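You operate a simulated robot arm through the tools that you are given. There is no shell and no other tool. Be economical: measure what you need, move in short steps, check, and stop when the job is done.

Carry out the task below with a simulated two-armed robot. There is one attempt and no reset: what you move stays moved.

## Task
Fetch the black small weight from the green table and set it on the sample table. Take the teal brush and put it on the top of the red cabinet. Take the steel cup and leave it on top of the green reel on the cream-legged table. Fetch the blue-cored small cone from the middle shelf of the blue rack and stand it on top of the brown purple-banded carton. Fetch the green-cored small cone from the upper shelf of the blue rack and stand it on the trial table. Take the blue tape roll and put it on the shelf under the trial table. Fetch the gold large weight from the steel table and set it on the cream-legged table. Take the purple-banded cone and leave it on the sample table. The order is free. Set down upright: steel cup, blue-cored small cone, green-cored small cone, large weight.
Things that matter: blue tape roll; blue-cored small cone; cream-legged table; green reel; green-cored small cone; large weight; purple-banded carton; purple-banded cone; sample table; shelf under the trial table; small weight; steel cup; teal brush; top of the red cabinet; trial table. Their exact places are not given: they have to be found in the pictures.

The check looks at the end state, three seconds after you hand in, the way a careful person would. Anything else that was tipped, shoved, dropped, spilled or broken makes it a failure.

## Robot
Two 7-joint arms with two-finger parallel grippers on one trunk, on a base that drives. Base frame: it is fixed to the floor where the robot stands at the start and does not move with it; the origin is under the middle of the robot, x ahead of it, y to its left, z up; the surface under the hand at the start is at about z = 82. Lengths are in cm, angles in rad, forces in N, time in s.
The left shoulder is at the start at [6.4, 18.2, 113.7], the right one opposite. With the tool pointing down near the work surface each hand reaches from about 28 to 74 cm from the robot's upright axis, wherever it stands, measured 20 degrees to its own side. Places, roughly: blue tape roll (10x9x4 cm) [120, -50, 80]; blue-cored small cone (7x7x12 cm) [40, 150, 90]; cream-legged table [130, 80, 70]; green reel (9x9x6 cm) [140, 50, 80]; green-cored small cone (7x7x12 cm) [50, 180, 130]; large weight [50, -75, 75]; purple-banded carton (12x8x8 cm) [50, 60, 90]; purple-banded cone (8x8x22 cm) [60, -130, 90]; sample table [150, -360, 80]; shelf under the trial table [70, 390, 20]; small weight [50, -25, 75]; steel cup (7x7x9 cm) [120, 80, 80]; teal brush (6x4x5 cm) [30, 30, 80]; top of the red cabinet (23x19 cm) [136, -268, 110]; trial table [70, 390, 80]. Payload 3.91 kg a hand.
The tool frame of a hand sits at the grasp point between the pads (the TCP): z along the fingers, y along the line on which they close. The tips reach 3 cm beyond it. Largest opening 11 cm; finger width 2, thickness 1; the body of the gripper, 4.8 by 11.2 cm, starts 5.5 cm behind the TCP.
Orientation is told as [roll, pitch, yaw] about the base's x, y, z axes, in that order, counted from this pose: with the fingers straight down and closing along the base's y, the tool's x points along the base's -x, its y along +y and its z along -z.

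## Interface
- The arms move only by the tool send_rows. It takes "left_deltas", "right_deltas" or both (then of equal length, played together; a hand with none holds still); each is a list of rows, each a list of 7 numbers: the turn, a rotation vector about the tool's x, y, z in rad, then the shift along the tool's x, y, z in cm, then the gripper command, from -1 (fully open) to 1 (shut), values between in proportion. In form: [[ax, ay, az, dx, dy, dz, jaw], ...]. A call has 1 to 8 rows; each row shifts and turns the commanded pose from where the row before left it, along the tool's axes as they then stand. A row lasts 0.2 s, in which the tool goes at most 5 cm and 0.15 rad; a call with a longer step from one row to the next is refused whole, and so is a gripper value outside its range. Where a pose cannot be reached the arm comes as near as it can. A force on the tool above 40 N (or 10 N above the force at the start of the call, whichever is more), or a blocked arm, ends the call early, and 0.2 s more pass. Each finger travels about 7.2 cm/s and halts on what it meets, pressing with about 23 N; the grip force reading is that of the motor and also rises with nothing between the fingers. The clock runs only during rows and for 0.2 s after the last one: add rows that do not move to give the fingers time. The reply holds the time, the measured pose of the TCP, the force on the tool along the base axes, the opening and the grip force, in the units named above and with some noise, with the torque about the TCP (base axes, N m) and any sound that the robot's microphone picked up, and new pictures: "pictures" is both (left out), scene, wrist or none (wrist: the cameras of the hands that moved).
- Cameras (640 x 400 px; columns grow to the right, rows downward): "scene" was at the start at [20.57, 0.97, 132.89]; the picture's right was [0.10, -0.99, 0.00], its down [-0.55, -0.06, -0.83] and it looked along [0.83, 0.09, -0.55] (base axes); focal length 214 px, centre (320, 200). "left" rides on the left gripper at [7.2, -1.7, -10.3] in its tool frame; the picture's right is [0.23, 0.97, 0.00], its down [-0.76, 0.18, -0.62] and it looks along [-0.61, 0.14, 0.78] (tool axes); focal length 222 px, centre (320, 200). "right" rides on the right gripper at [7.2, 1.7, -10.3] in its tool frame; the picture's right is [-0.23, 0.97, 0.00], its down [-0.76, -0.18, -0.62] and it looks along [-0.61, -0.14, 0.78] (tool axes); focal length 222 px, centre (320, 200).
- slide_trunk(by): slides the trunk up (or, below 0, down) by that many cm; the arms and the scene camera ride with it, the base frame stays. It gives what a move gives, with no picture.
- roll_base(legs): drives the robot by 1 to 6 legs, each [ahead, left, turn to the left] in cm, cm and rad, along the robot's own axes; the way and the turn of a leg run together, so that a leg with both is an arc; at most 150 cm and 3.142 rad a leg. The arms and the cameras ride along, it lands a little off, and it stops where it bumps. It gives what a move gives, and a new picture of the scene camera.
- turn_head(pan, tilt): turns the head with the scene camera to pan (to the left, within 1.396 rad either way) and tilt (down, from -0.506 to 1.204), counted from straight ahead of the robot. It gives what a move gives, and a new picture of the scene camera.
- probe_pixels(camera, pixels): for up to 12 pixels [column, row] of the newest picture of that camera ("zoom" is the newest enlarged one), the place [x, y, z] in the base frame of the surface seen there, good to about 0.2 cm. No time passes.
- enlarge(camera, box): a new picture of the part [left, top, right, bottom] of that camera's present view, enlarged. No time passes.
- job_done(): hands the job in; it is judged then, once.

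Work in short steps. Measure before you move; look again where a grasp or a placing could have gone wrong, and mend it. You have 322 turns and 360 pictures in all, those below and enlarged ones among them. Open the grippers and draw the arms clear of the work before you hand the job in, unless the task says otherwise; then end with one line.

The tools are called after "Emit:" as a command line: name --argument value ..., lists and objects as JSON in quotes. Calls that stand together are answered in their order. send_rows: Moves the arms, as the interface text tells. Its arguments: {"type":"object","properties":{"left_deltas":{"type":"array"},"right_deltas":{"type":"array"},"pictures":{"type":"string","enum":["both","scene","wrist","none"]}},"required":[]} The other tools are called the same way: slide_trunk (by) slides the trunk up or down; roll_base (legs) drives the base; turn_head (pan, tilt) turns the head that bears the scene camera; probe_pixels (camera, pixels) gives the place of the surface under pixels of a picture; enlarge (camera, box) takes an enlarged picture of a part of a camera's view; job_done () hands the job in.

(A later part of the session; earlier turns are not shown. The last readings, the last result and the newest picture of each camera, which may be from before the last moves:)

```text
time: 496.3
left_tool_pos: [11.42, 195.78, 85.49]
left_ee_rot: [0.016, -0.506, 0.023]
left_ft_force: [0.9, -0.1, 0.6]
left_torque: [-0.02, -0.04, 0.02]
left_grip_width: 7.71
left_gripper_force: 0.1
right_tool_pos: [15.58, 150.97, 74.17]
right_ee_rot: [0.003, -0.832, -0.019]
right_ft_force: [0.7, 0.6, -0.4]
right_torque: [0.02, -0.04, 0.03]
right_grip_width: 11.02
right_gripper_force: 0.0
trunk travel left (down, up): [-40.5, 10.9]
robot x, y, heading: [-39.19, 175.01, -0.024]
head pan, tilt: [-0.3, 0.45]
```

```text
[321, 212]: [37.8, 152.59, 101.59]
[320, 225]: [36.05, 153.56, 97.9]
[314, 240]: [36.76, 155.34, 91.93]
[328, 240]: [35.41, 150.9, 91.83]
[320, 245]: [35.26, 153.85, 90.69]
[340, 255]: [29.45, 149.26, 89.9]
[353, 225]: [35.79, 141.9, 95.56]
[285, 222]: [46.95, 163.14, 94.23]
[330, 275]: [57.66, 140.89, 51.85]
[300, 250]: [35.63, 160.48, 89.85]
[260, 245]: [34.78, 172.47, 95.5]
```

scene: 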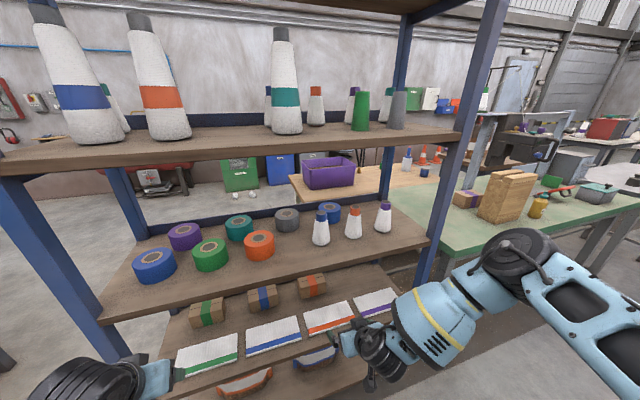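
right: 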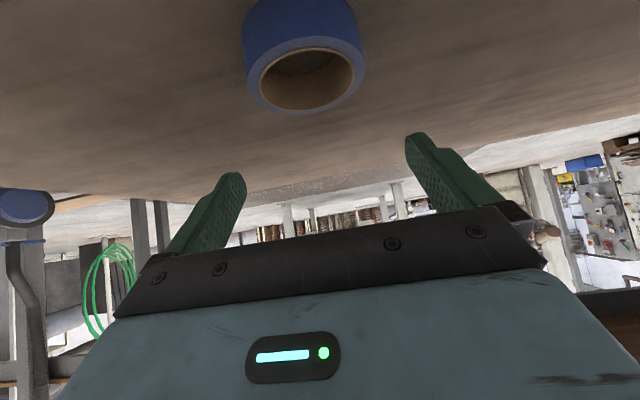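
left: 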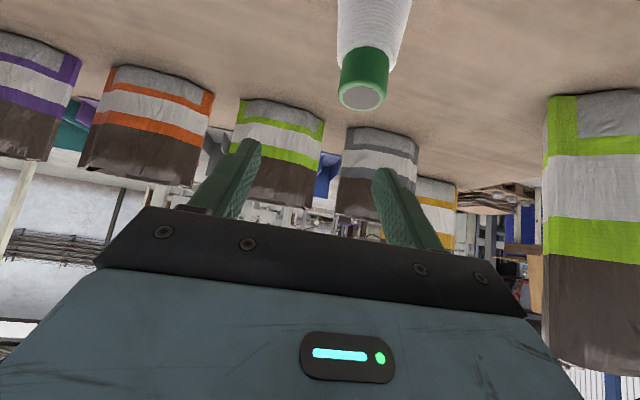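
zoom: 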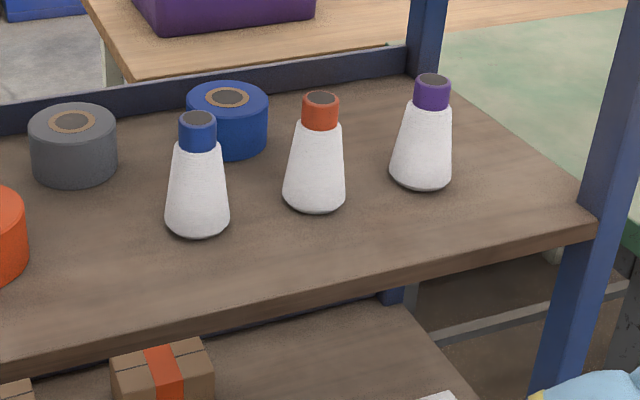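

Shelf z=89.85 with no lip here; cone axis ≈(38.7,153.0). I raise the trunk 10 and the right hand 14, jaws to ~8 cm.

Emit:
slide_trunk --by 10

Emit:
send_rows --right_deltas '[[0, 0, 0, -2.6, 0, -2.35, -0.45], [0, 0, 0, -2.6, 0, -2.35, -0.45], [0, 0, 0, -2.6, 0, -2.35, -0.45], [0, 0, 0, -2.6, 0, -2.35, -0.45], [0, 0, 0, 0, 0, 0, -0.45]]' --pictures "none"

```text
time: 497.7
left_tool_pos: [11.46, 195.66, 95.31]
left_ee_rot: [0.016, -0.503, 0.025]
left_ft_force: [0.3, 0.1, 0.1]
left_torque: [0.0, -0.01, 0.02]
left_grip_width: 7.73
left_gripper_force: 0.0
right_tool_pos: [19.95, 150.84, 100.55]
right_ee_rot: [0.006, -1.121, -0.022]
right_ft_force: [0.4, 0.8, 0.7]
right_torque: [-0.01, -0.02, -0.02]
right_grip_width: 11.01
right_gripper_force: 0.0
trunk travel left (down, up): [-50.5, 0.9]
robot x, y, heading: [-38.67, 174.77, -0.021]
head pan, tilt: [-0.3, 0.45]
```

```text
time: 498.9
left_tool_pos: [11.48, 195.64, 95.45]
left_ee_rot: [0.017, -0.507, 0.023]
left_ft_force: [-1.0, 0.8, 0.7]
left_torque: [0.03, 0.0, 0.01]
left_grip_width: 7.72
left_gripper_force: 0.0
right_tool_pos: [16.24, 150.89, 114.28]
right_ee_rot: [0.006, -1.12, -0.024]
right_ft_force: [0.5, 0.3, 0.4]
right_torque: [0.0, 0.0, 0.01]
right_grip_width: 7.98
right_gripper_force: 0.0
trunk travel left (down, up): [-50.5, 0.9]
robot x, y, heading: [-38.87, 175.47, -0.021]
head pan, tilt: [-0.3, 0.45]
```

Arm pose shifted (pitch -1.12, z 114). I re-tilt to ≈0.85 and lower to z≈98.

Emit:
send_rows --right_deltas '[[0, 0.135, 0, 0, 0, 0, -0.45], [0, 0.135, 0, 0, 0, 0, -0.45], [0, 0, 0, 3.05, 0, 2.7, -0.45], [0, 0, 0, 3.05, 0, 2.7, -0.45], [0, 0, 0, 3.05, 0, 2.7, -0.45], [0, 0, 0, 3.05, 0, 2.7, -0.45], [0, 0, 0, 0, 0, 0, -0.45]]' --pictures "none"

```text
time: 500.5
left_tool_pos: [11.4, 195.59, 95.34]
left_ee_rot: [0.016, -0.507, 0.023]
left_ft_force: [-0.1, 0.3, 0.0]
left_torque: [0.0, 0.01, -0.02]
left_grip_width: 7.68
left_gripper_force: 0.0
right_tool_pos: [16.1, 150.89, 97.88]
right_ee_rot: [0.004, -0.852, -0.019]
right_ft_force: [-0.2, 0.8, -0.5]
right_torque: [0.04, 0.01, 0.0]
right_grip_width: 7.97
right_gripper_force: 0.1
trunk travel left (down, up): [-50.5, 0.9]
robot x, y, heading: [-38.61, 175.0, -0.024]
head pan, tilt: [-0.3, 0.45]
```

I drive 11 ahead with a small heading and sideways correction.

Emit:
roll_base --legs '[[11, 0.8, 0.022]]'

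Emit:
send_rows --right_deltas '[[0, 0, 0, 0, 0, 0, -0.45]]' --pictures "wrist"

```text
time: 501.7
left_tool_pos: [22.08, 197.57, 95.54]
left_ee_rot: [0.016, -0.509, 0.046]
left_ft_force: [0.5, -0.6, -0.5]
left_torque: [0.01, 0.02, 0.0]
left_grip_width: 7.71
left_gripper_force: 0.2
right_tool_pos: [27.68, 152.89, 97.99]
right_ee_rot: [0.005, -0.854, 0.002]
right_ft_force: [0.3, 0.1, -0.4]
right_torque: [-0.03, 0.01, -0.02]
right_grip_width: 7.97
right_gripper_force: 0.2
trunk travel left (down, up): [-50.5, 0.9]
robot x, y, heading: [-28.0, 175.86, 0.003]
head pan, tilt: [-0.3, 0.45]
```

scene: 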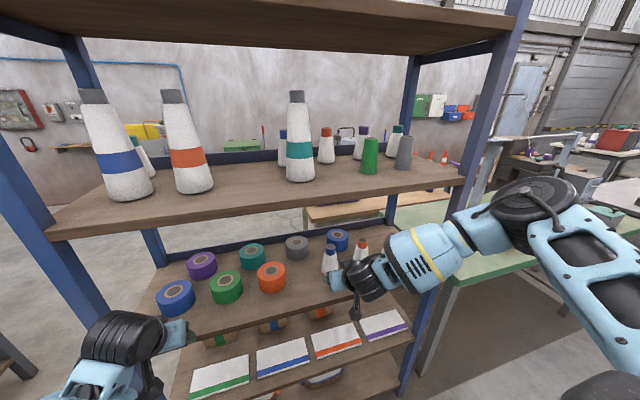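

```text
time: 502.1
left_tool_pos: [21.91, 197.44, 95.46]
left_ee_rot: [0.016, -0.509, 0.046]
left_ft_force: [-0.4, 0.4, 0.8]
left_torque: [0.0, 0.01, 0.03]
left_grip_width: 7.71
left_gripper_force: 0.0
right_tool_pos: [27.65, 153.0, 97.92]
right_ee_rot: [0.004, -0.854, 0.004]
right_ft_force: [-0.5, 0.1, 0.1]
right_torque: [-0.01, 0.0, -0.01]
right_grip_width: 8.0
right_gripper_force: 0.0
trunk travel left (down, up): [-50.5, 0.9]
robot x, y, heading: [-27.69, 175.76, 0.002]
head pan, tilt: [-0.3, 0.45]
```

right: 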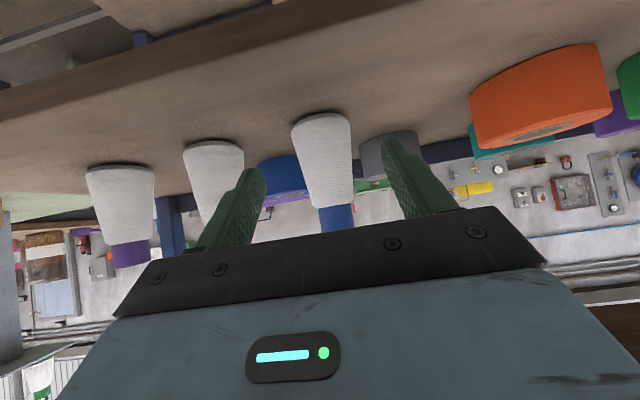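

The blue-cored cone is centred (322,170). I advance 11 cm with a 1.1 cm descent.

Emit:
send_rows --right_deltas '[[0, 0, 0, -2.15, 0, 3.03, -0.45], [0, 0, 0, -2.15, 0, 3.03, -0.45], [0, 0, 0, -2.15, 0, 3.03, -0.45], [0, 0, 0, 0, 0, 0, -0.45]]' --pictures "wrist"

```text
time: 503.1
left_tool_pos: [22.01, 197.39, 95.42]
left_ee_rot: [0.014, -0.508, 0.045]
left_ft_force: [-0.6, 0.1, -0.8]
left_torque: [-0.01, 0.0, 0.03]
left_grip_width: 7.73
left_gripper_force: 0.1
right_tool_pos: [35.76, 150.11, 99.92]
right_ee_rot: [0.003, -0.851, 0.002]
right_ft_force: [0.1, -0.1, 0.3]
right_torque: [0.01, -0.01, 0.01]
right_grip_width: 8.01
right_gripper_force: 0.3
right hand out of reach, approached as far as the arm can: row 1, 2, 3
trunk travel left (down, up): [-50.5, 0.9]
robot x, y, heading: [-27.92, 175.47, -0.001]
head pan, tilt: [-0.3, 0.45]
```

right: 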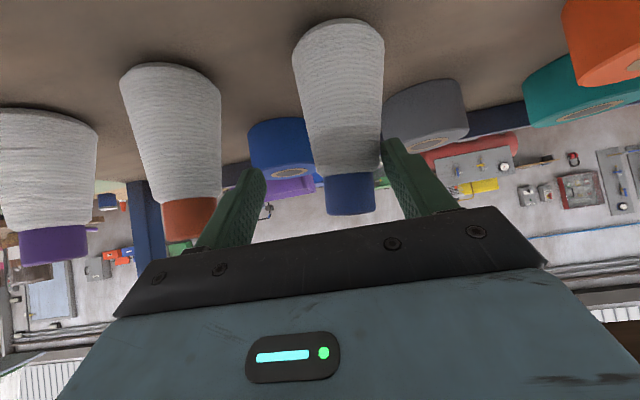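

Reach-limited and drifted aside. I draw the hand back 9 cm, bring the base 7 cm nearer, and realign.

Emit:
send_rows --right_deltas '[[0, 0, 0, 1.9, 0, -2.3, -0.45], [0, 0, 0, 1.9, 0, -2.3, -0.45], [0, 0, 0, 1.9, 2.9, -2.3, -0.45], [0, 0, 0, 0, 0, 0, -0.45]]' --pictures "none"

Emit:
send_rows --left_deltas '[[0, 0, 0, 3, 0, -2, -0.4], [0, 0, 0, 3, 0, -2, -0.4]]' --pictures "none"

Emit:
roll_base --legs '[[8, 0, 0]]'

```text
time: 504.1
left_tool_pos: [22.09, 197.51, 95.42]
left_ee_rot: [0.016, -0.509, 0.046]
left_ft_force: [-0.1, 0.9, -0.4]
left_torque: [0.02, -0.01, 0.03]
left_grip_width: 7.68
left_gripper_force: 0.1
right_tool_pos: [26.92, 153.13, 100.21]
right_ee_rot: [0.007, -0.853, 0.003]
right_ft_force: [0.6, 0.0, 0.3]
right_torque: [-0.01, -0.02, 0.01]
right_grip_width: 8.0
right_gripper_force: 0.0
trunk travel left (down, up): [-50.5, 0.9]
robot x, y, heading: [-27.6, 176.17, -0.001]
head pan, tilt: [-0.3, 0.45]
```

```text
time: 504.7
left_tool_pos: [14.68, 196.88, 96.0]
left_ee_rot: [0.016, -0.508, 0.046]
left_ft_force: [-0.4, -0.3, 0.2]
left_torque: [-0.05, 0.01, -0.03]
left_grip_width: 7.7
left_gripper_force: 0.0
right_tool_pos: [26.86, 153.19, 100.15]
right_ee_rot: [0.004, -0.854, 0.001]
right_ft_force: [-0.1, 0.4, 0.1]
right_torque: [0.01, 0.0, -0.01]
right_grip_width: 7.99
right_gripper_force: 0.1
trunk travel left (down, up): [-50.5, 0.9]
robot x, y, heading: [-28.18, 175.75, 0.005]
head pan, tilt: [-0.3, 0.45]
```

```text
time: 505.7
left_tool_pos: [22.45, 196.95, 95.89]
left_ee_rot: [0.013, -0.507, 0.044]
left_ft_force: [0.7, -0.5, 0.2]
left_torque: [-0.01, 0.04, 0.03]
left_grip_width: 7.69
left_gripper_force: 0.1
right_tool_pos: [34.73, 153.07, 100.02]
right_ee_rot: [0.004, -0.851, 0.001]
right_ft_force: [-0.3, 0.1, 0.2]
right_torque: [0.03, 0.0, 0.0]
right_grip_width: 7.98
right_gripper_force: 0.0
trunk travel left (down, up): [-50.5, 0.9]
robot x, y, heading: [-19.95, 175.6, 0.002]
head pan, tilt: [-0.3, 0.45]
```

scene: 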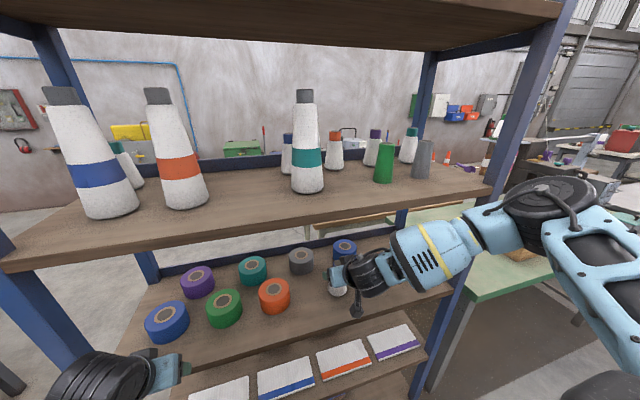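

Aligned at (34.7,153.1). I advance 4 cm and lower 3.2.

Emit:
send_rows --right_deltas '[[0, 0, 0, -0.11, 0, 2.56, -0.45], [0, 0, 0, -0.11, 0, 2.56, -0.45], [0, 0, 0, 0, 0, 0, -0.45]]' --pictures "wrist"

```text
time: 506.5
left_tool_pos: [22.5, 197.02, 96.03]
left_ee_rot: [0.015, -0.508, 0.045]
left_ft_force: [-0.5, 0.1, -0.1]
left_torque: [0.02, 0.02, -0.01]
left_grip_width: 7.71
left_gripper_force: 0.0
right_tool_pos: [38.28, 152.62, 97.6]
right_ee_rot: [0.004, -0.853, 0.002]
right_ft_force: [-0.2, 0.1, 0.5]
right_torque: [0.01, -0.01, 0.0]
right_grip_width: 7.97
right_gripper_force: 0.1
right hand out of reach, approached as far as the arm can: row 2
trunk travel left (down, up): [-50.5, 0.9]
robot x, y, heading: [-20.03, 175.8, 0.005]
head pan, tilt: [-0.3, 0.45]
```

right: 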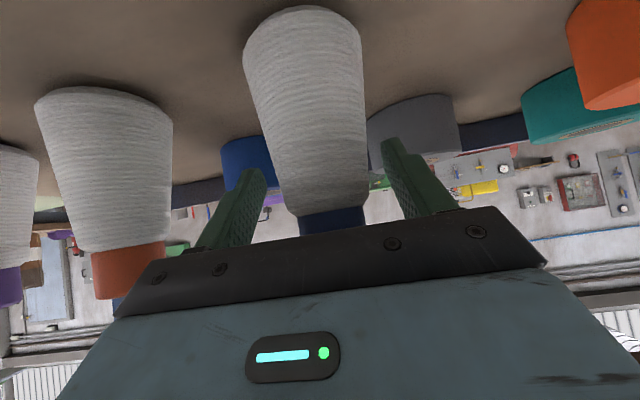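

Fingers straddle the cone at z 97.6. I close and look.

Emit:
send_rows --right_deltas '[[0, 0, 0, 0, 0, 0, 0], [0, 0, 0, 0, 0, 0, 0.3], [0, 0, 0, 0, 0, 0, 0.7], [0, 0, 0, 0, 0, 0, 1], [0, 0, 0, 0, 0, 0, 1]]' --pictures "wrist"

```text
time: 507.7
left_tool_pos: [22.57, 197.06, 96.0]
left_ee_rot: [0.014, -0.508, 0.045]
left_ft_force: [0.4, -1.1, 1.3]
left_torque: [0.02, 0.0, 0.02]
left_grip_width: 7.7
left_gripper_force: 0.1
right_tool_pos: [38.37, 152.6, 97.56]
right_ee_rot: [0.005, -0.854, 0.003]
right_ft_force: [0.3, 1.5, 2.3]
right_torque: [-0.04, 0.0, 0.0]
right_grip_width: 4.43
right_gripper_force: 23.2
trunk travel left (down, up): [-50.5, 0.9]
robot x, y, heading: [-20.05, 175.79, 0.003]
head pan, tilt: [-0.3, 0.45]
```

right: 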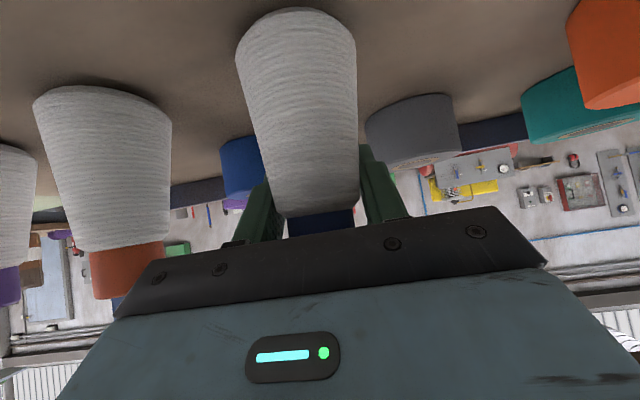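

Held (4.4 cm). I lift 5 cm, then back the base out 28 cm.

Emit:
send_rows --right_deltas '[[0, 0, 0, -1.2, 0, -1.0, 1], [0, 0, 0, -2.6, 0, -2.3, 1], [0, 0, 0, 0, 0, 0, 1]]' --pictures "wrist"

```text
time: 508.5
left_tool_pos: [22.52, 197.0, 95.95]
left_ee_rot: [0.016, -0.505, 0.047]
left_ft_force: [0.1, 0.5, -0.3]
left_torque: [0.06, -0.01, 0.01]
left_grip_width: 7.73
left_gripper_force: 0.1
right_tool_pos: [38.43, 152.56, 102.42]
right_ee_rot: [0.003, -0.85, 0.002]
right_ft_force: [0.0, 0.0, -2.2]
right_torque: [0.01, 0.0, 0.01]
right_grip_width: 4.41
right_gripper_force: 22.7
trunk travel left (down, up): [-50.5, 0.9]
robot x, y, heading: [-20.2, 175.24, 0.006]
head pan, tilt: [-0.3, 0.45]
```

right: 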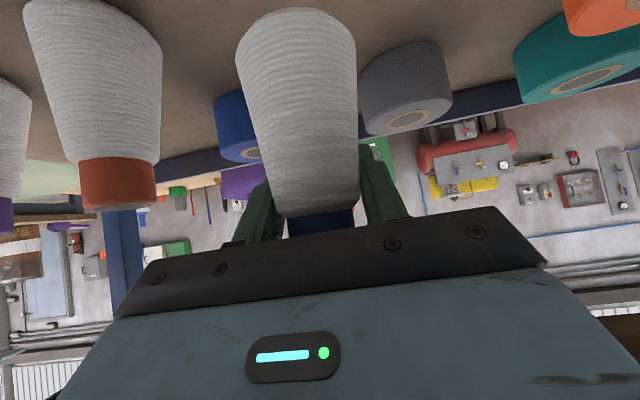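

Lifted cleanly. I back out 22 cm and strafe right to y≈87 in front of the green table.

Emit:
roll_base --legs '[[-22, 0, 0], [0, -89, 0]]'

Emit:
turn_head --pan -0.25 --tilt 0.6

```text
time: 518.0
left_tool_pos: [1.38, 107.55, 95.89]
left_ee_rot: [0.014, -0.506, 0.056]
left_ft_force: [-0.4, 0.0, 0.0]
left_torque: [0.0, -0.01, -0.01]
left_grip_width: 7.72
left_gripper_force: 0.1
right_tool_pos: [17.89, 63.46, 102.64]
right_ee_rot: [0.003, -0.852, 0.012]
right_ft_force: [0.4, 1.0, -0.9]
right_torque: [0.0, -0.05, 0.0]
right_grip_width: 4.41
right_gripper_force: 22.7
trunk travel left (down, up): [-50.5, 0.9]
robot x, y, heading: [-40.84, 85.89, 0.01]
head pan, tilt: [-0.3, 0.45]
```

scene: 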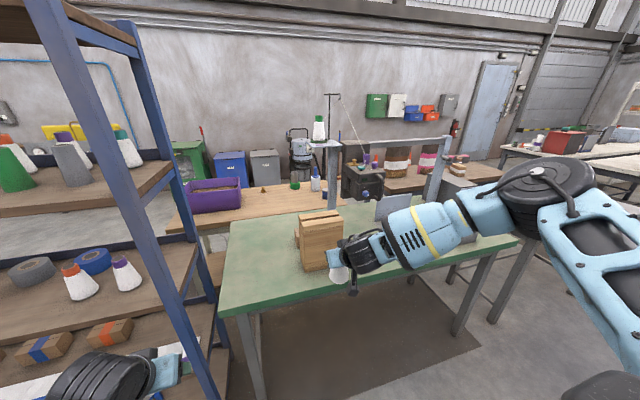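

```text
time: 518.7
left_tool_pos: [1.44, 107.7, 96.07]
left_ee_rot: [0.016, -0.505, 0.055]
left_ft_force: [-0.4, 0.6, -0.3]
left_torque: [-0.01, 0.01, -0.01]
left_grip_width: 7.71
left_gripper_force: 0.2
right_tool_pos: [17.81, 63.42, 102.58]
right_ee_rot: [0.002, -0.853, 0.013]
right_ft_force: [0.7, -0.1, -1.8]
right_torque: [0.01, -0.04, 0.02]
right_grip_width: 4.39
right_gripper_force: 23.4
trunk travel left (down, up): [-50.5, 0.9]
robot x, y, heading: [-41.05, 86.29, 0.012]
head pan, tilt: [-0.25, 0.6]
```

scene: 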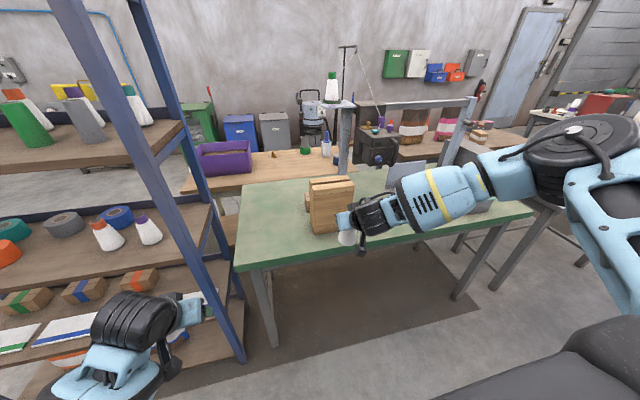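

A tall plain box stands before the purple-banded carton. I measure both closely.

Emit:
enlarge --camera "scene" --box '[230, 140, 410, 260]'

Emit:
probe_pixels --camera "scene" --pixels '[[313, 195], [352, 190], [312, 183], [352, 180], [330, 215], [315, 232], [307, 198], [307, 208], [304, 212], [240, 240], [245, 195], [332, 185]]'

```text
3.33 times, centred on (320, 200) of scene
```

zoom: 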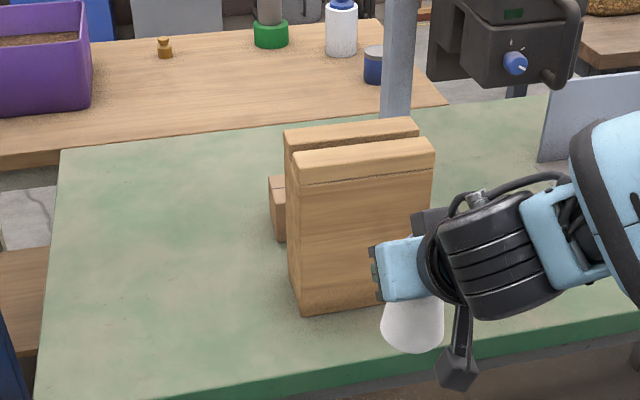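

```text
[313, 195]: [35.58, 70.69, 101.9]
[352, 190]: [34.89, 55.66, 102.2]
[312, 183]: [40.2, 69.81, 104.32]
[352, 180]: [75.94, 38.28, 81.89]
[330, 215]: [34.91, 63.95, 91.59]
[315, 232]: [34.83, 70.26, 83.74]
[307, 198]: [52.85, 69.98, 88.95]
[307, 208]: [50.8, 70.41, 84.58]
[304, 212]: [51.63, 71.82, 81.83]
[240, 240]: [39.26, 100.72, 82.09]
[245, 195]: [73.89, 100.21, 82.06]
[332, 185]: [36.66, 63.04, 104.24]
```

The tall boards occupy x 35–42.5, y 55–70.7, top 104; the carton is behind (x≈46–54, y≈58–70.5, top≈89.3), open from the +y side. I turn the right hand clockwise about the vertical (keeping the cone upright) to point −y.

Emit:
send_rows --right_deltas '[[0.113, 0, 0.0987, 0, 0, 0, 1], [0.113, 0, 0.0987, 0, 0, 0, 1], [0.113, 0, 0.0987, 0, 0, 0, 1], [0.113, 0, 0.0987, 0, 0, 0, 1], [0.113, 0, 0.0987, 0, 0, 0, 1], [0, 0, 0, 0, 0, 0, 1]]' --pictures "scene"

```text
time: 520.1
left_tool_pos: [1.44, 107.64, 95.94]
left_ee_rot: [0.016, -0.506, 0.057]
left_ft_force: [-0.2, -0.1, -0.3]
left_torque: [-0.02, 0.02, 0.0]
left_grip_width: 7.71
left_gripper_force: 0.0
right_tool_pos: [15.18, 58.92, 105.12]
right_ee_rot: [0.005, -0.85, -0.738]
right_ft_force: [-0.3, -0.6, -2.7]
right_torque: [0.0, -0.02, -0.01]
right_grip_width: 4.39
right_gripper_force: 22.4
right hand out of reach, approached as far as the arm can: row 3, 4, 5
trunk travel left (down, up): [-50.5, 0.9]
robot x, y, heading: [-41.1, 85.81, 0.008]
head pan, tilt: [-0.25, 0.6]
```

scene: 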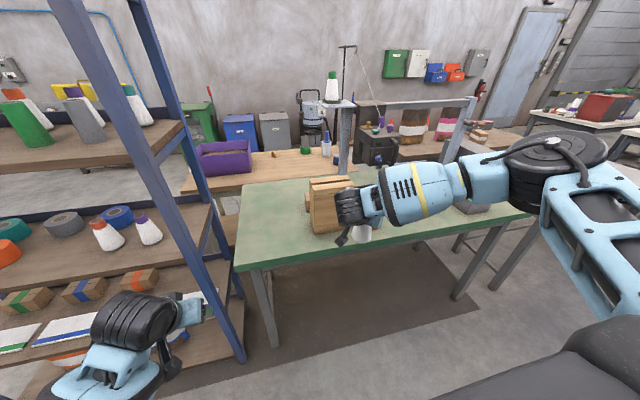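

Yaw −0.74 reached. I raise the right hand ~10 cm so the cone clears the boards, before driving forward.

Emit:
send_rows --right_deltas '[[0, 0, 0, -2.5, 0, -2.2, 1], [0, 0, 0, -2.5, 0, -2.2, 1], [0, 0, 0, -2.5, 0, -2.2, 1], [0, 0, 0, 0, 0, 0, 1]]' --pictures "wrist"

```text
time: 521.1
left_tool_pos: [1.47, 107.57, 96.08]
left_ee_rot: [0.017, -0.506, 0.056]
left_ft_force: [0.1, 0.2, -0.1]
left_torque: [-0.03, 0.04, 0.0]
left_grip_width: 7.7
left_gripper_force: 0.0
right_tool_pos: [15.11, 59.01, 115.25]
right_ee_rot: [0.001, -0.85, -0.734]
right_ft_force: [0.3, -0.9, -1.6]
right_torque: [-0.02, -0.01, -0.01]
right_grip_width: 4.41
right_gripper_force: 23.2
trunk travel left (down, up): [-50.5, 0.9]
robot x, y, heading: [-40.78, 85.64, 0.013]
head pan, tilt: [-0.25, 0.6]
```

right: 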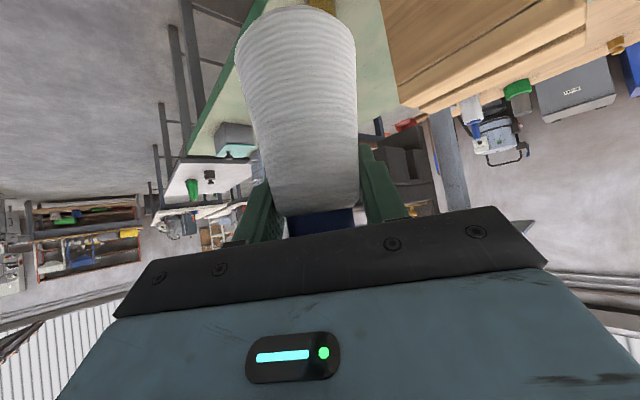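

At z 115. I try turning a further 0.6 clockwise here.

Emit:
send_rows --right_deltas '[[0.113, 0, 0.0987, 0, 0, 0, 1], [0.113, 0, 0.0987, 0, 0, 0, 1], [0.113, 0, 0.0987, 0, 0, 0, 1], [0.113, 0, 0.0987, 0, 0, 0, 1], [0, 0, 0, 0, 0, 0, 1]]' --pictures "none"

```text
time: 522.3
left_tool_pos: [1.48, 107.5, 96.06]
left_ee_rot: [0.016, -0.505, 0.054]
left_ft_force: [0.2, -0.5, -0.2]
left_torque: [0.03, -0.01, 0.0]
left_grip_width: 7.72
left_gripper_force: 0.0
right_tool_pos: [11.99, 55.23, 115.71]
right_ee_rot: [0.001, -0.85, -1.337]
right_ft_force: [0.2, 0.2, -2.6]
right_torque: [-0.04, -0.01, 0.02]
right_grip_width: 4.41
right_gripper_force: 23.0
right hand out of reach, approached as far as the arm can: row 2, 3, 4
trunk travel left (down, up): [-50.5, 0.9]
robot x, y, heading: [-40.6, 86.18, 0.011]
head pan, tilt: [-0.25, 0.6]
```

Yaw −1.34 reached with TCP at forward 52.6, right 31. The robot must stand at ≈(-2.6,95.5); I first bring the left hand inward to keep off the rack.

Emit:
send_rows --left_deltas '[[0, 0, 0, 0, -4.5, 0, 0], [0, 0, 0, 0, -4.5, 0, 0], [0, 0, 0, 0, -4.5, 0, 0], [0, 0, 0, 0, 0, 0, 0]]' --pictures "none"

Emit:
roll_base --legs '[[0, 9.5, -0.01], [20, 0, 0]]'

Emit:
turn_head --pan 0.5 --tilt 0.55

```text
time: 523.3
left_tool_pos: [2.03, 94.27, 95.73]
left_ee_rot: [0.015, -0.509, 0.054]
left_ft_force: [0.3, 0.2, 0.6]
left_torque: [-0.02, -0.01, 0.0]
left_grip_width: 5.5
left_gripper_force: 0.0
right_tool_pos: [12.09, 55.36, 115.76]
right_ee_rot: [0.001, -0.85, -1.334]
right_ft_force: [-0.7, -0.2, -1.9]
right_torque: [-0.01, 0.01, -0.02]
right_grip_width: 4.42
right_gripper_force: 22.8
trunk travel left (down, up): [-50.5, 0.9]
robot x, y, heading: [-41.21, 85.25, 0.013]
head pan, tilt: [-0.25, 0.6]
```

```text
time: 526.0
left_tool_pos: [22.26, 103.09, 95.74]
left_ee_rot: [0.015, -0.506, 0.044]
left_ft_force: [-0.2, -1.0, -0.1]
left_torque: [0.01, 0.01, -0.02]
left_grip_width: 5.46
left_gripper_force: 0.1
right_tool_pos: [31.71, 64.02, 115.73]
right_ee_rot: [0.001, -0.848, -1.346]
right_ft_force: [-0.8, -0.4, -2.4]
right_torque: [-0.02, -0.01, 0.0]
right_grip_width: 4.41
right_gripper_force: 23.2
trunk travel left (down, up): [-50.5, 0.9]
robot x, y, heading: [-20.82, 95.12, 0.005]
head pan, tilt: [-0.25, 0.6]
```

scene: 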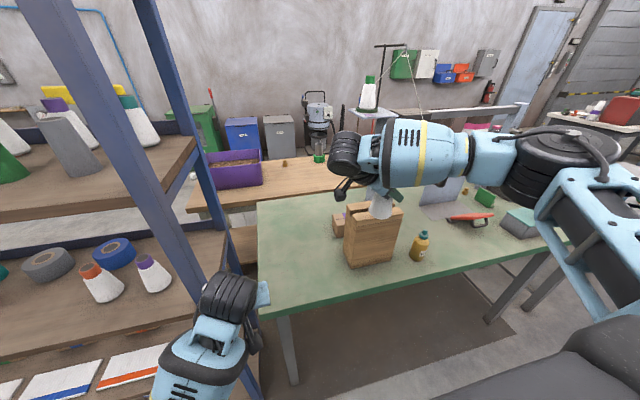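

```text
time: 527.1
left_tool_pos: [22.17, 103.04, 95.87]
left_ee_rot: [0.016, -0.505, 0.044]
left_ft_force: [-0.1, -0.2, -0.1]
left_torque: [-0.03, 0.04, 0.03]
left_grip_width: 5.5
left_gripper_force: 0.0
right_tool_pos: [31.84, 63.97, 115.79]
right_ee_rot: [0.002, -0.848, -1.346]
right_ft_force: [-0.1, -0.4, -2.3]
right_torque: [-0.01, -0.05, 0.0]
right_grip_width: 4.41
right_gripper_force: 22.8
trunk travel left (down, up): [-50.5, 0.9]
robot x, y, heading: [-20.99, 95.46, 0.002]
head pan, tilt: [0.499, 0.55]
```

scene: 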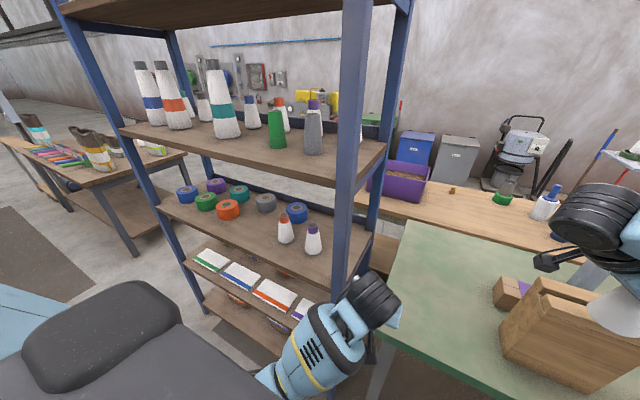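

Here the carton (507,293) with its purple band shows behind the boards. I probe it, the boards, and my left forearm vs the rack post.

Emit:
enlarge --camera "scene" --box '[460, 240, 640, 390]'

Emit:
probe_pixels --camera "scene" --pixels '[[507, 283], [525, 287], [500, 300], [520, 305], [535, 283], [540, 290], [535, 345], [600, 300], [310, 340], [270, 370], [350, 250], [372, 300]]'

```text
2.67 times, centred on (550, 315) of scene
```

zoom: 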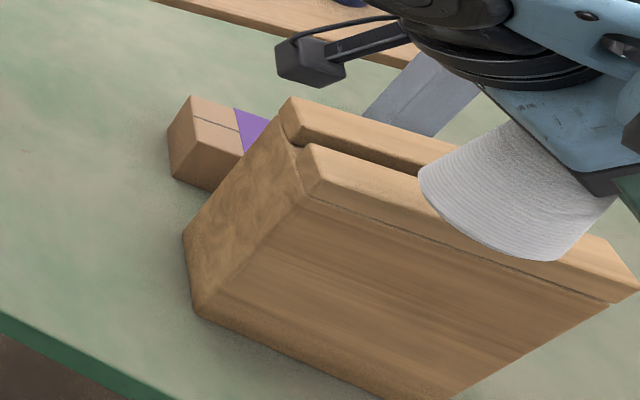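

```text
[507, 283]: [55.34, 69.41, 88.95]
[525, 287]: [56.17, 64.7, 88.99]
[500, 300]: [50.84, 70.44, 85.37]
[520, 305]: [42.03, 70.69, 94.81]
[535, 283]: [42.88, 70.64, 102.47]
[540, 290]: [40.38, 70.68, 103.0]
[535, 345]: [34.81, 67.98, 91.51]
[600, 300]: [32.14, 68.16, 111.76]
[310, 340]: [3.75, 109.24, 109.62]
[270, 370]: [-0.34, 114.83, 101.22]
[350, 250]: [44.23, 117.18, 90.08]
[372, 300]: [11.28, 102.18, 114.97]
```

I probe the carton's corners more exactly on the zoom.

Emit:
probe_pixels --camera "zoom" --pixels '[[192, 102], [174, 135], [210, 115], [185, 128], [232, 112], [255, 122], [240, 140], [178, 170], [290, 105], [302, 150]]'

```text
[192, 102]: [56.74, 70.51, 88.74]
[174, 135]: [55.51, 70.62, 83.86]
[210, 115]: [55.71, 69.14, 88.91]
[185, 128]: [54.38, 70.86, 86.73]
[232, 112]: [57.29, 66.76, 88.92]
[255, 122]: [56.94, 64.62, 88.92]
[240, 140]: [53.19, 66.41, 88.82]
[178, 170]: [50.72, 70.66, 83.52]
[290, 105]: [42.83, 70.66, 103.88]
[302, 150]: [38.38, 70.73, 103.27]
```

Carton: x 50.3–58.3, y 58.7–70.7, top 88.95; target centre (54.3,64.7). My left forearm would come near the rack post, so I draw the left hand in and back.

Emit:
send_rows --left_deltas '[[0, 0, 0, 2.4, -2.5, -1.3, 0], [0, 0, 0, 2.4, -2.5, -1.3, 0], [0, 0, 0, 2.4, -2.5, -1.3, 0], [0, 0, 0, 2.4, 0, -1.3, 0], [0, 0, 0, 0, 0, 0, 0]]' --pictures "scene"

Emit:
probe_pixels --camera "scene" --pixels '[[310, 340], [270, 370], [350, 320], [372, 300], [290, 390], [380, 330]]'

```text
time: 528.1
left_tool_pos: [18.28, 98.82, 99.78]
left_ee_rot: [0.138, -0.699, 0.007]
left_ft_force: [0.5, 0.3, 0.7]
left_torque: [-0.02, 0.01, 0.01]
left_grip_width: 5.5
left_gripper_force: 0.0
right_tool_pos: [31.8, 63.93, 115.74]
right_ee_rot: [0.002, -0.849, -1.346]
right_ft_force: [0.3, -1.0, -2.3]
right_torque: [0.0, -0.01, -0.02]
right_grip_width: 4.39
right_gripper_force: 23.1
trunk travel left (down, up): [-50.5, 0.9]
robot x, y, heading: [-20.94, 95.33, 0.002]
head pan, tilt: [0.499, 0.55]
stopped in row 4 (left hand): the arm was blocked; the commanded pose is now the measured one
```

scene: 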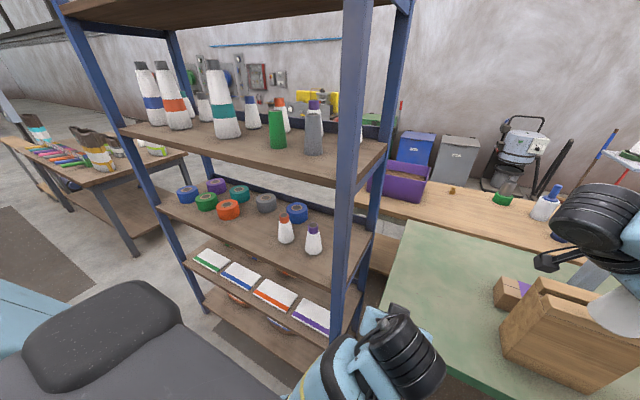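

```text
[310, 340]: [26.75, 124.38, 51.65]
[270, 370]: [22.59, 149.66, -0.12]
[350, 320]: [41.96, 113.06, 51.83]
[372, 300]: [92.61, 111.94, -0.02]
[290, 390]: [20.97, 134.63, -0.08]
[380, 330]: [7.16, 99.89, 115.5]
```

The left arm folded in further (it stopped lightly against its own limit). I drive forward 12 cm and look.

Emit:
roll_base --legs '[[12, 0.8, 0]]'

Emit:
probe_pixels --camera "scene" --pixels '[[330, 380], [315, 390], [380, 330], [400, 380], [350, 370], [345, 180], [345, 300]]'

```text
time: 529.4
left_tool_pos: [30.03, 99.66, 99.75]
left_ee_rot: [0.137, -0.7, 0.005]
left_ft_force: [0.4, -0.5, -0.1]
left_torque: [0.0, -0.01, -0.01]
left_grip_width: 5.5
left_gripper_force: 0.0
right_tool_pos: [43.48, 64.62, 115.8]
right_ee_rot: [0.003, -0.849, -1.349]
right_ft_force: [-0.7, 0.0, -2.9]
right_torque: [0.02, 0.01, 0.02]
right_grip_width: 4.42
right_gripper_force: 23.0
trunk travel left (down, up): [-50.5, 0.9]
robot x, y, heading: [-9.2, 95.6, -0.003]
head pan, tilt: [0.499, 0.55]
```

scene: 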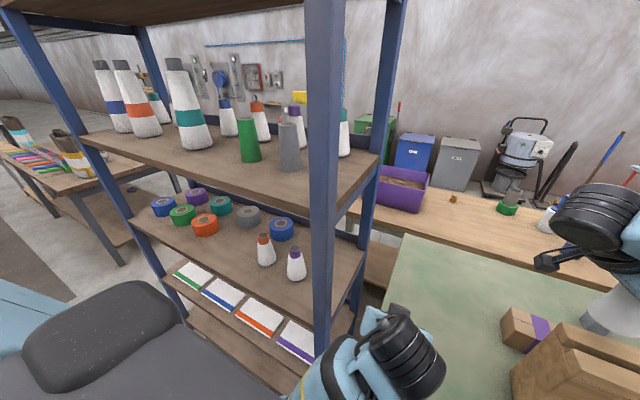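

```text
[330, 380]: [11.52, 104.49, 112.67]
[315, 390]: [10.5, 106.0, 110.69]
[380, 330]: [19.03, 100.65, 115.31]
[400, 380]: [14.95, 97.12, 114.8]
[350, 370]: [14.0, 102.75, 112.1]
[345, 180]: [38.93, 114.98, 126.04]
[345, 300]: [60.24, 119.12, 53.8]
```

Left forearm stays clear of the post (x 10–19, y 100–106). I drive the remaining 10.8 cm.

Emit:
roll_base --legs '[[10.8, 0.3, 0]]'

Emit:
turn_head --pan -0.3 --tilt 0.8

```text
time: 530.5
left_tool_pos: [40.89, 99.94, 99.68]
left_ee_rot: [0.139, -0.702, 0.003]
left_ft_force: [0.0, 0.6, -0.1]
left_torque: [-0.01, -0.01, 0.03]
left_grip_width: 5.5
left_gripper_force: 0.0
right_tool_pos: [54.21, 64.98, 115.81]
right_ee_rot: [0.004, -0.85, -1.347]
right_ft_force: [0.2, 0.0, -3.5]
right_torque: [0.0, 0.02, 0.0]
right_grip_width: 4.36
right_gripper_force: 23.2
trunk travel left (down, up): [-50.5, 0.9]
robot x, y, heading: [1.86, 96.32, -0.0]
head pan, tilt: [0.499, 0.55]
```

scene: 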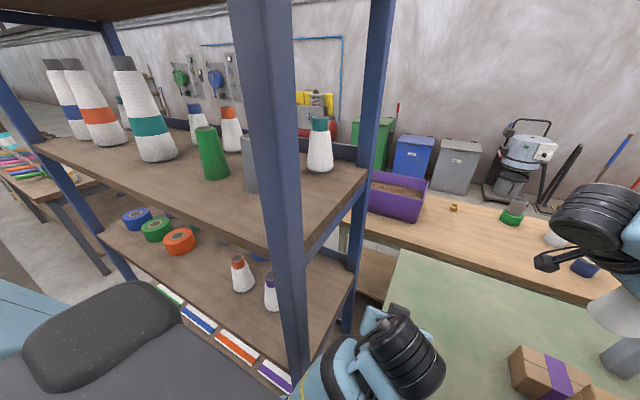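

```text
time: 531.7
left_tool_pos: [40.88, 100.1, 99.72]
left_ee_rot: [0.137, -0.699, 0.002]
left_ft_force: [0.5, 0.6, 0.0]
left_torque: [-0.03, -0.02, 0.01]
left_grip_width: 5.49
left_gripper_force: 0.1
right_tool_pos: [54.24, 65.04, 115.82]
right_ee_rot: [0.002, -0.849, -1.347]
right_ft_force: [-0.1, -0.4, -1.3]
right_torque: [-0.03, 0.0, -0.01]
right_grip_width: 4.39
right_gripper_force: 23.0
trunk travel left (down, up): [-50.5, 0.9]
robot x, y, heading: [1.74, 96.56, 0.003]
head pan, tilt: [-0.3, 0.799]
```

scene: 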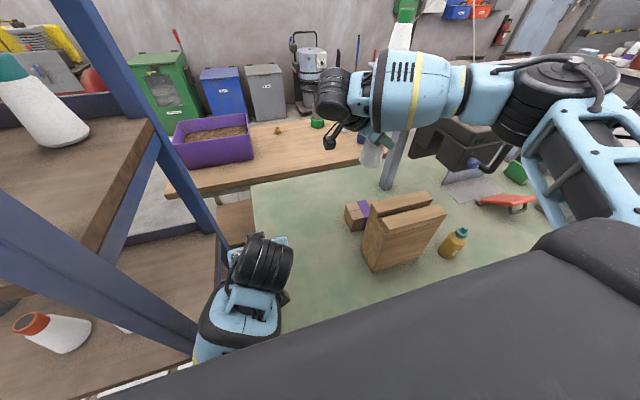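

TCP is above the carton centre. I lower 9 cm and check for drift.

Emit:
send_rows --right_deltas '[[0, 0, 0, 2.25, 0, 1.98, 1], [0, 0, 0, 2.25, 0, 1.98, 1], [0, 0, 0, 2.25, 0, 1.98, 1], [0, 0, 0, 0, 0, 0, 1]]' --pictures "both"

```text
time: 532.7
left_tool_pos: [40.81, 100.09, 99.82]
left_ee_rot: [0.139, -0.701, 0.002]
left_ft_force: [-0.2, 0.5, 1.2]
left_torque: [0.03, -0.03, 0.0]
left_grip_width: 5.51
left_gripper_force: 0.1
right_tool_pos: [53.01, 63.33, 107.4]
right_ee_rot: [0.003, -0.851, -1.348]
right_ft_force: [0.0, -0.4, -2.0]
right_torque: [-0.02, -0.01, 0.0]
right_grip_width: 4.37
right_gripper_force: 23.1
right hand out of reach, approached as far as the arm can: row 1, 2, 3
trunk travel left (down, up): [-50.5, 0.9]
robot x, y, heading: [1.75, 96.51, 0.002]
head pan, tilt: [-0.3, 0.799]
```

scene: 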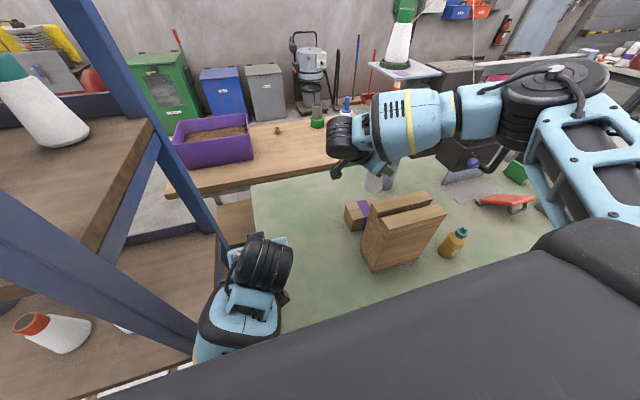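
right: 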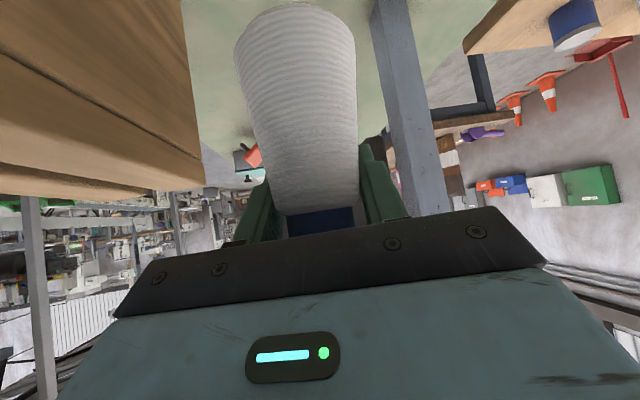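

The arm drifted ~(-1.2,-1.7). I correct with the base and then lower with the trunk in small steps.

Emit:
roll_base --legs '[[1.3, 1.7, 0]]'

Emit:
slide_trunk --by -4

```text
time: 533.5
left_tool_pos: [41.33, 100.75, 99.73]
left_ee_rot: [0.137, -0.696, 0.001]
left_ft_force: [0.2, 1.0, 0.3]
left_torque: [0.01, 0.03, 0.01]
left_grip_width: 5.51
left_gripper_force: 0.1
right_tool_pos: [53.37, 64.08, 107.32]
right_ee_rot: [-0.001, -0.848, -1.35]
right_ft_force: [0.8, 0.3, -2.5]
right_torque: [-0.08, -0.01, -0.01]
right_grip_width: 4.4
right_gripper_force: 22.7
trunk travel left (down, up): [-50.5, 0.9]
robot x, y, heading: [2.17, 97.1, -0.005]
head pan, tilt: [-0.3, 0.799]
stopped in leg 1: the robot was blocked; the commanded pose is now the measured one
```

scene: 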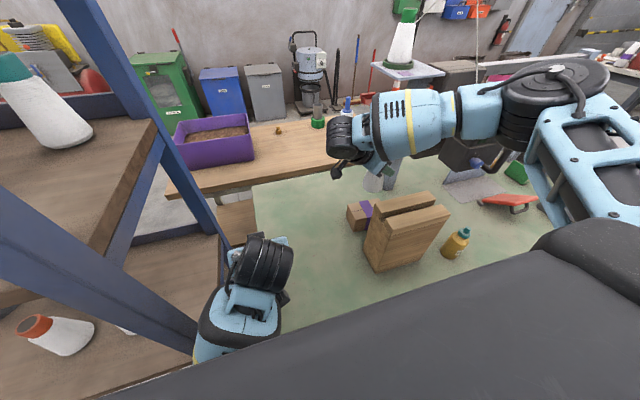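

```text
time: 534.2
left_tool_pos: [43.34, 106.36, 94.15]
left_ee_rot: [0.387, -0.742, -0.145]
left_ft_force: [0.0, -0.4, -0.5]
left_torque: [0.02, 0.0, 0.01]
left_grip_width: 5.53
left_gripper_force: 0.0
right_tool_pos: [53.23, 64.06, 102.39]
right_ee_rot: [-0.028, -0.843, -1.329]
right_ft_force: [-0.9, 0.1, -2.4]
right_torque: [-0.02, -0.02, -0.02]
right_grip_width: 4.39
right_gripper_force: 23.1
trunk travel left (down, up): [-46.6, 4.8]
robot x, y, heading: [2.32, 97.29, -0.001]
head pan, tilt: [-0.3, 0.799]
stopped: the arm was blocked; the commanded pose is now the measured one
```

Something (likely my left elbow at the rack) blocked. I slide the trunk back up 4 cm and inspect the left side.

Emit:
slide_trunk --by 4

Emit:
turn_head --pan 0.8 --tilt 0.9

```text
time: 534.9
left_tool_pos: [46.77, 109.73, 102.7]
left_ee_rot: [0.712, -0.857, -0.375]
left_ft_force: [0.0, 0.4, 0.7]
left_torque: [-0.04, -0.03, 0.0]
left_grip_width: 5.5
left_gripper_force: 0.0
right_tool_pos: [52.54, 62.79, 107.43]
right_ee_rot: [0.024, -0.841, -1.37]
right_ft_force: [0.5, -0.1, -2.1]
right_torque: [-0.01, -0.02, 0.02]
right_grip_width: 4.37
right_gripper_force: 22.7
trunk travel left (down, up): [-50.2, 1.3]
robot x, y, heading: [1.78, 96.94, -0.011]
head pan, tilt: [-0.3, 0.799]
stopped: the arm was blocked; the commanded pose is now the measured one
```

```text
time: 536.3
left_tool_pos: [46.8, 109.98, 102.33]
left_ee_rot: [0.707, -0.851, -0.37]
left_ft_force: [0.4, 0.5, 0.2]
left_torque: [0.03, 0.02, -0.03]
left_grip_width: 5.5
left_gripper_force: 0.0
right_tool_pos: [52.66, 62.69, 106.92]
right_ee_rot: [0.014, -0.84, -1.362]
right_ft_force: [-0.1, -0.2, -1.8]
right_torque: [-0.03, 0.0, -0.02]
right_grip_width: 4.36
right_gripper_force: 22.6
trunk travel left (down, up): [-50.2, 1.3]
robot x, y, heading: [2.13, 97.5, -0.006]
head pan, tilt: [0.799, 0.901]
```

scene: 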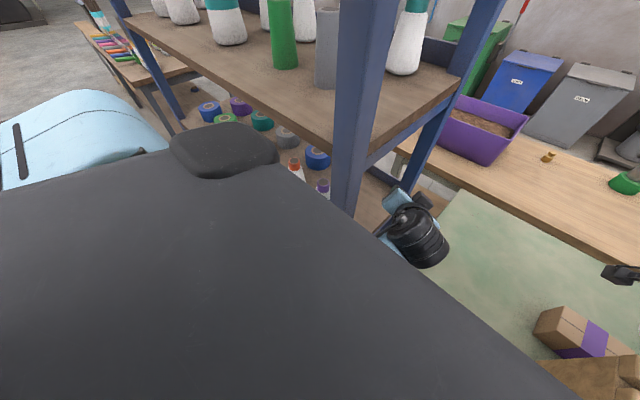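

The left hand (46.8,110,102) is near the rack end with no contact force. I move it away (−y, up) in small steps.

Emit:
send_rows --left_deltas '[[0, 0, 0, -1.25, -0.92, -0.57, 0], [0, 0, 0, -1.25, -0.92, -0.57, 0], [0, 0, 0, -2.5, -1.83, -1.13, 0], [0, 0, 0, -2.5, -1.83, -1.13, 0]]' --pictures "none"

```text
time: 537.1
left_tool_pos: [49.83, 111.54, 102.16]
left_ee_rot: [0.921, -0.766, -0.476]
left_ft_force: [0.4, -1.4, -0.2]
left_torque: [0.08, -0.03, 0.13]
left_grip_width: 5.51
left_gripper_force: 0.1
right_tool_pos: [53.32, 63.59, 106.63]
right_ee_rot: [-0.001, -0.845, -1.352]
right_ft_force: [0.3, -0.4, -1.7]
right_torque: [-0.04, 0.0, -0.02]
right_grip_width: 4.36
right_gripper_force: 22.4
trunk travel left (down, up): [-50.2, 1.3]
robot x, y, heading: [2.16, 97.27, -0.008]
head pan, tilt: [0.799, 0.901]
stopped in row 4 (left hand): the arm was blocked; the commanded pose is now the measured one
```

The left arm is wedged, probably forearm on the rack post. I step the base 4 cm to the right (−y) to free it.

Emit:
roll_base --legs '[[0, -4, 0]]'

Emit:
send_rows --left_deltas '[[0, 0, 0, 0, 0, 0, 0]]' --pictures "both"

```text
time: 538.1
left_tool_pos: [49.68, 107.88, 102.32]
left_ee_rot: [0.921, -0.768, -0.476]
left_ft_force: [0.0, 0.8, 0.1]
left_torque: [0.0, 0.0, 0.05]
left_grip_width: 5.47
left_gripper_force: 0.0
right_tool_pos: [53.1, 59.99, 106.96]
right_ee_rot: [0.002, -0.846, -1.354]
right_ft_force: [0.5, 0.5, -2.5]
right_torque: [-0.02, 0.0, 0.01]
right_grip_width: 4.38
right_gripper_force: 22.4
trunk travel left (down, up): [-50.2, 1.3]
robot x, y, heading: [2.1, 93.24, -0.009]
head pan, tilt: [0.799, 0.901]
```

scene: 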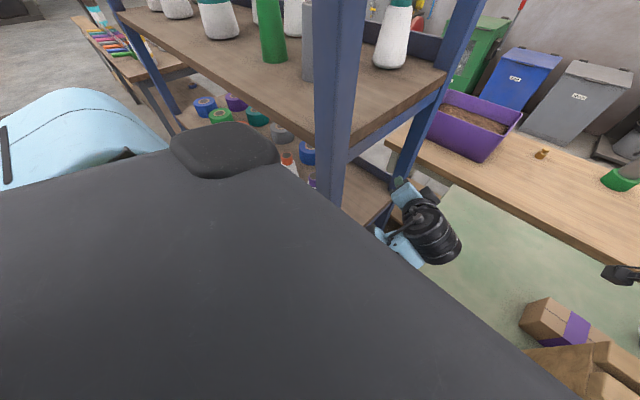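

```text
time: 538.5
left_tool_pos: [49.59, 107.97, 102.25]
left_ee_rot: [0.919, -0.768, -0.475]
left_ft_force: [-0.4, 0.4, 0.0]
left_torque: [0.0, 0.01, -0.02]
left_grip_width: 5.51
left_gripper_force: 0.0
right_tool_pos: [53.16, 60.02, 107.15]
right_ee_rot: [0.005, -0.848, -1.356]
right_ft_force: [0.1, -0.1, -2.3]
right_torque: [-0.03, -0.04, -0.02]
right_grip_width: 4.35
right_gripper_force: 23.2
trunk travel left (down, up): [-50.2, 1.3]
robot x, y, heading: [1.86, 93.08, -0.006]
head pan, tilt: [0.799, 0.901]
```

scene: 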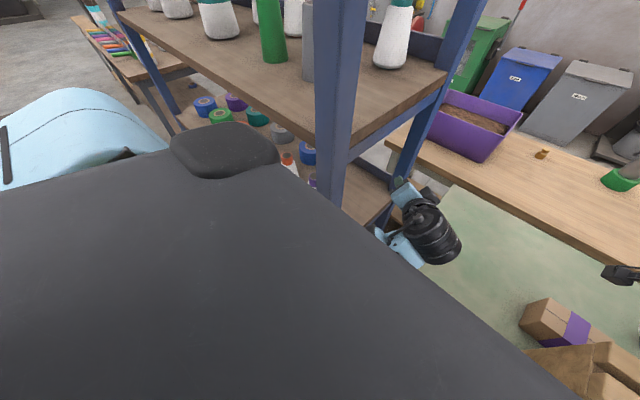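
left: 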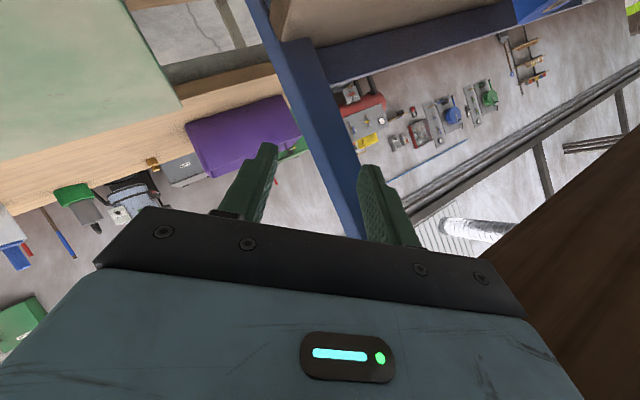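

The base moved freely. I'll re-approach with heading +0.3, which keeps my left side off the rack. First raise the right hand ~9 cm.

Emit:
send_rows --right_deltas '[[0, 0, 0, -2.3, 0, -2.0, 1], [0, 0, 0, -2.3, 0, -2.0, 1], [0, 0, 0, -2.3, 0, -2.0, 1], [0, 0, 0, 0, 0, 0, 1]]' --pictures "none"

```text
time: 539.5
left_tool_pos: [49.62, 107.91, 102.24]
left_ee_rot: [0.921, -0.768, -0.475]
left_ft_force: [-0.2, 0.1, -0.1]
left_torque: [-0.04, 0.04, 0.01]
left_grip_width: 5.51
left_gripper_force: 0.1
right_tool_pos: [53.17, 60.0, 115.98]
right_ee_rot: [0.003, -0.848, -1.352]
right_ft_force: [-0.6, 0.0, -1.6]
right_torque: [-0.03, 0.01, 0.0]
right_grip_width: 4.36
right_gripper_force: 22.8
trunk travel left (down, up): [-50.2, 1.3]
robot x, y, heading: [1.89, 93.53, -0.002]
head pan, tilt: [0.799, 0.901]
```

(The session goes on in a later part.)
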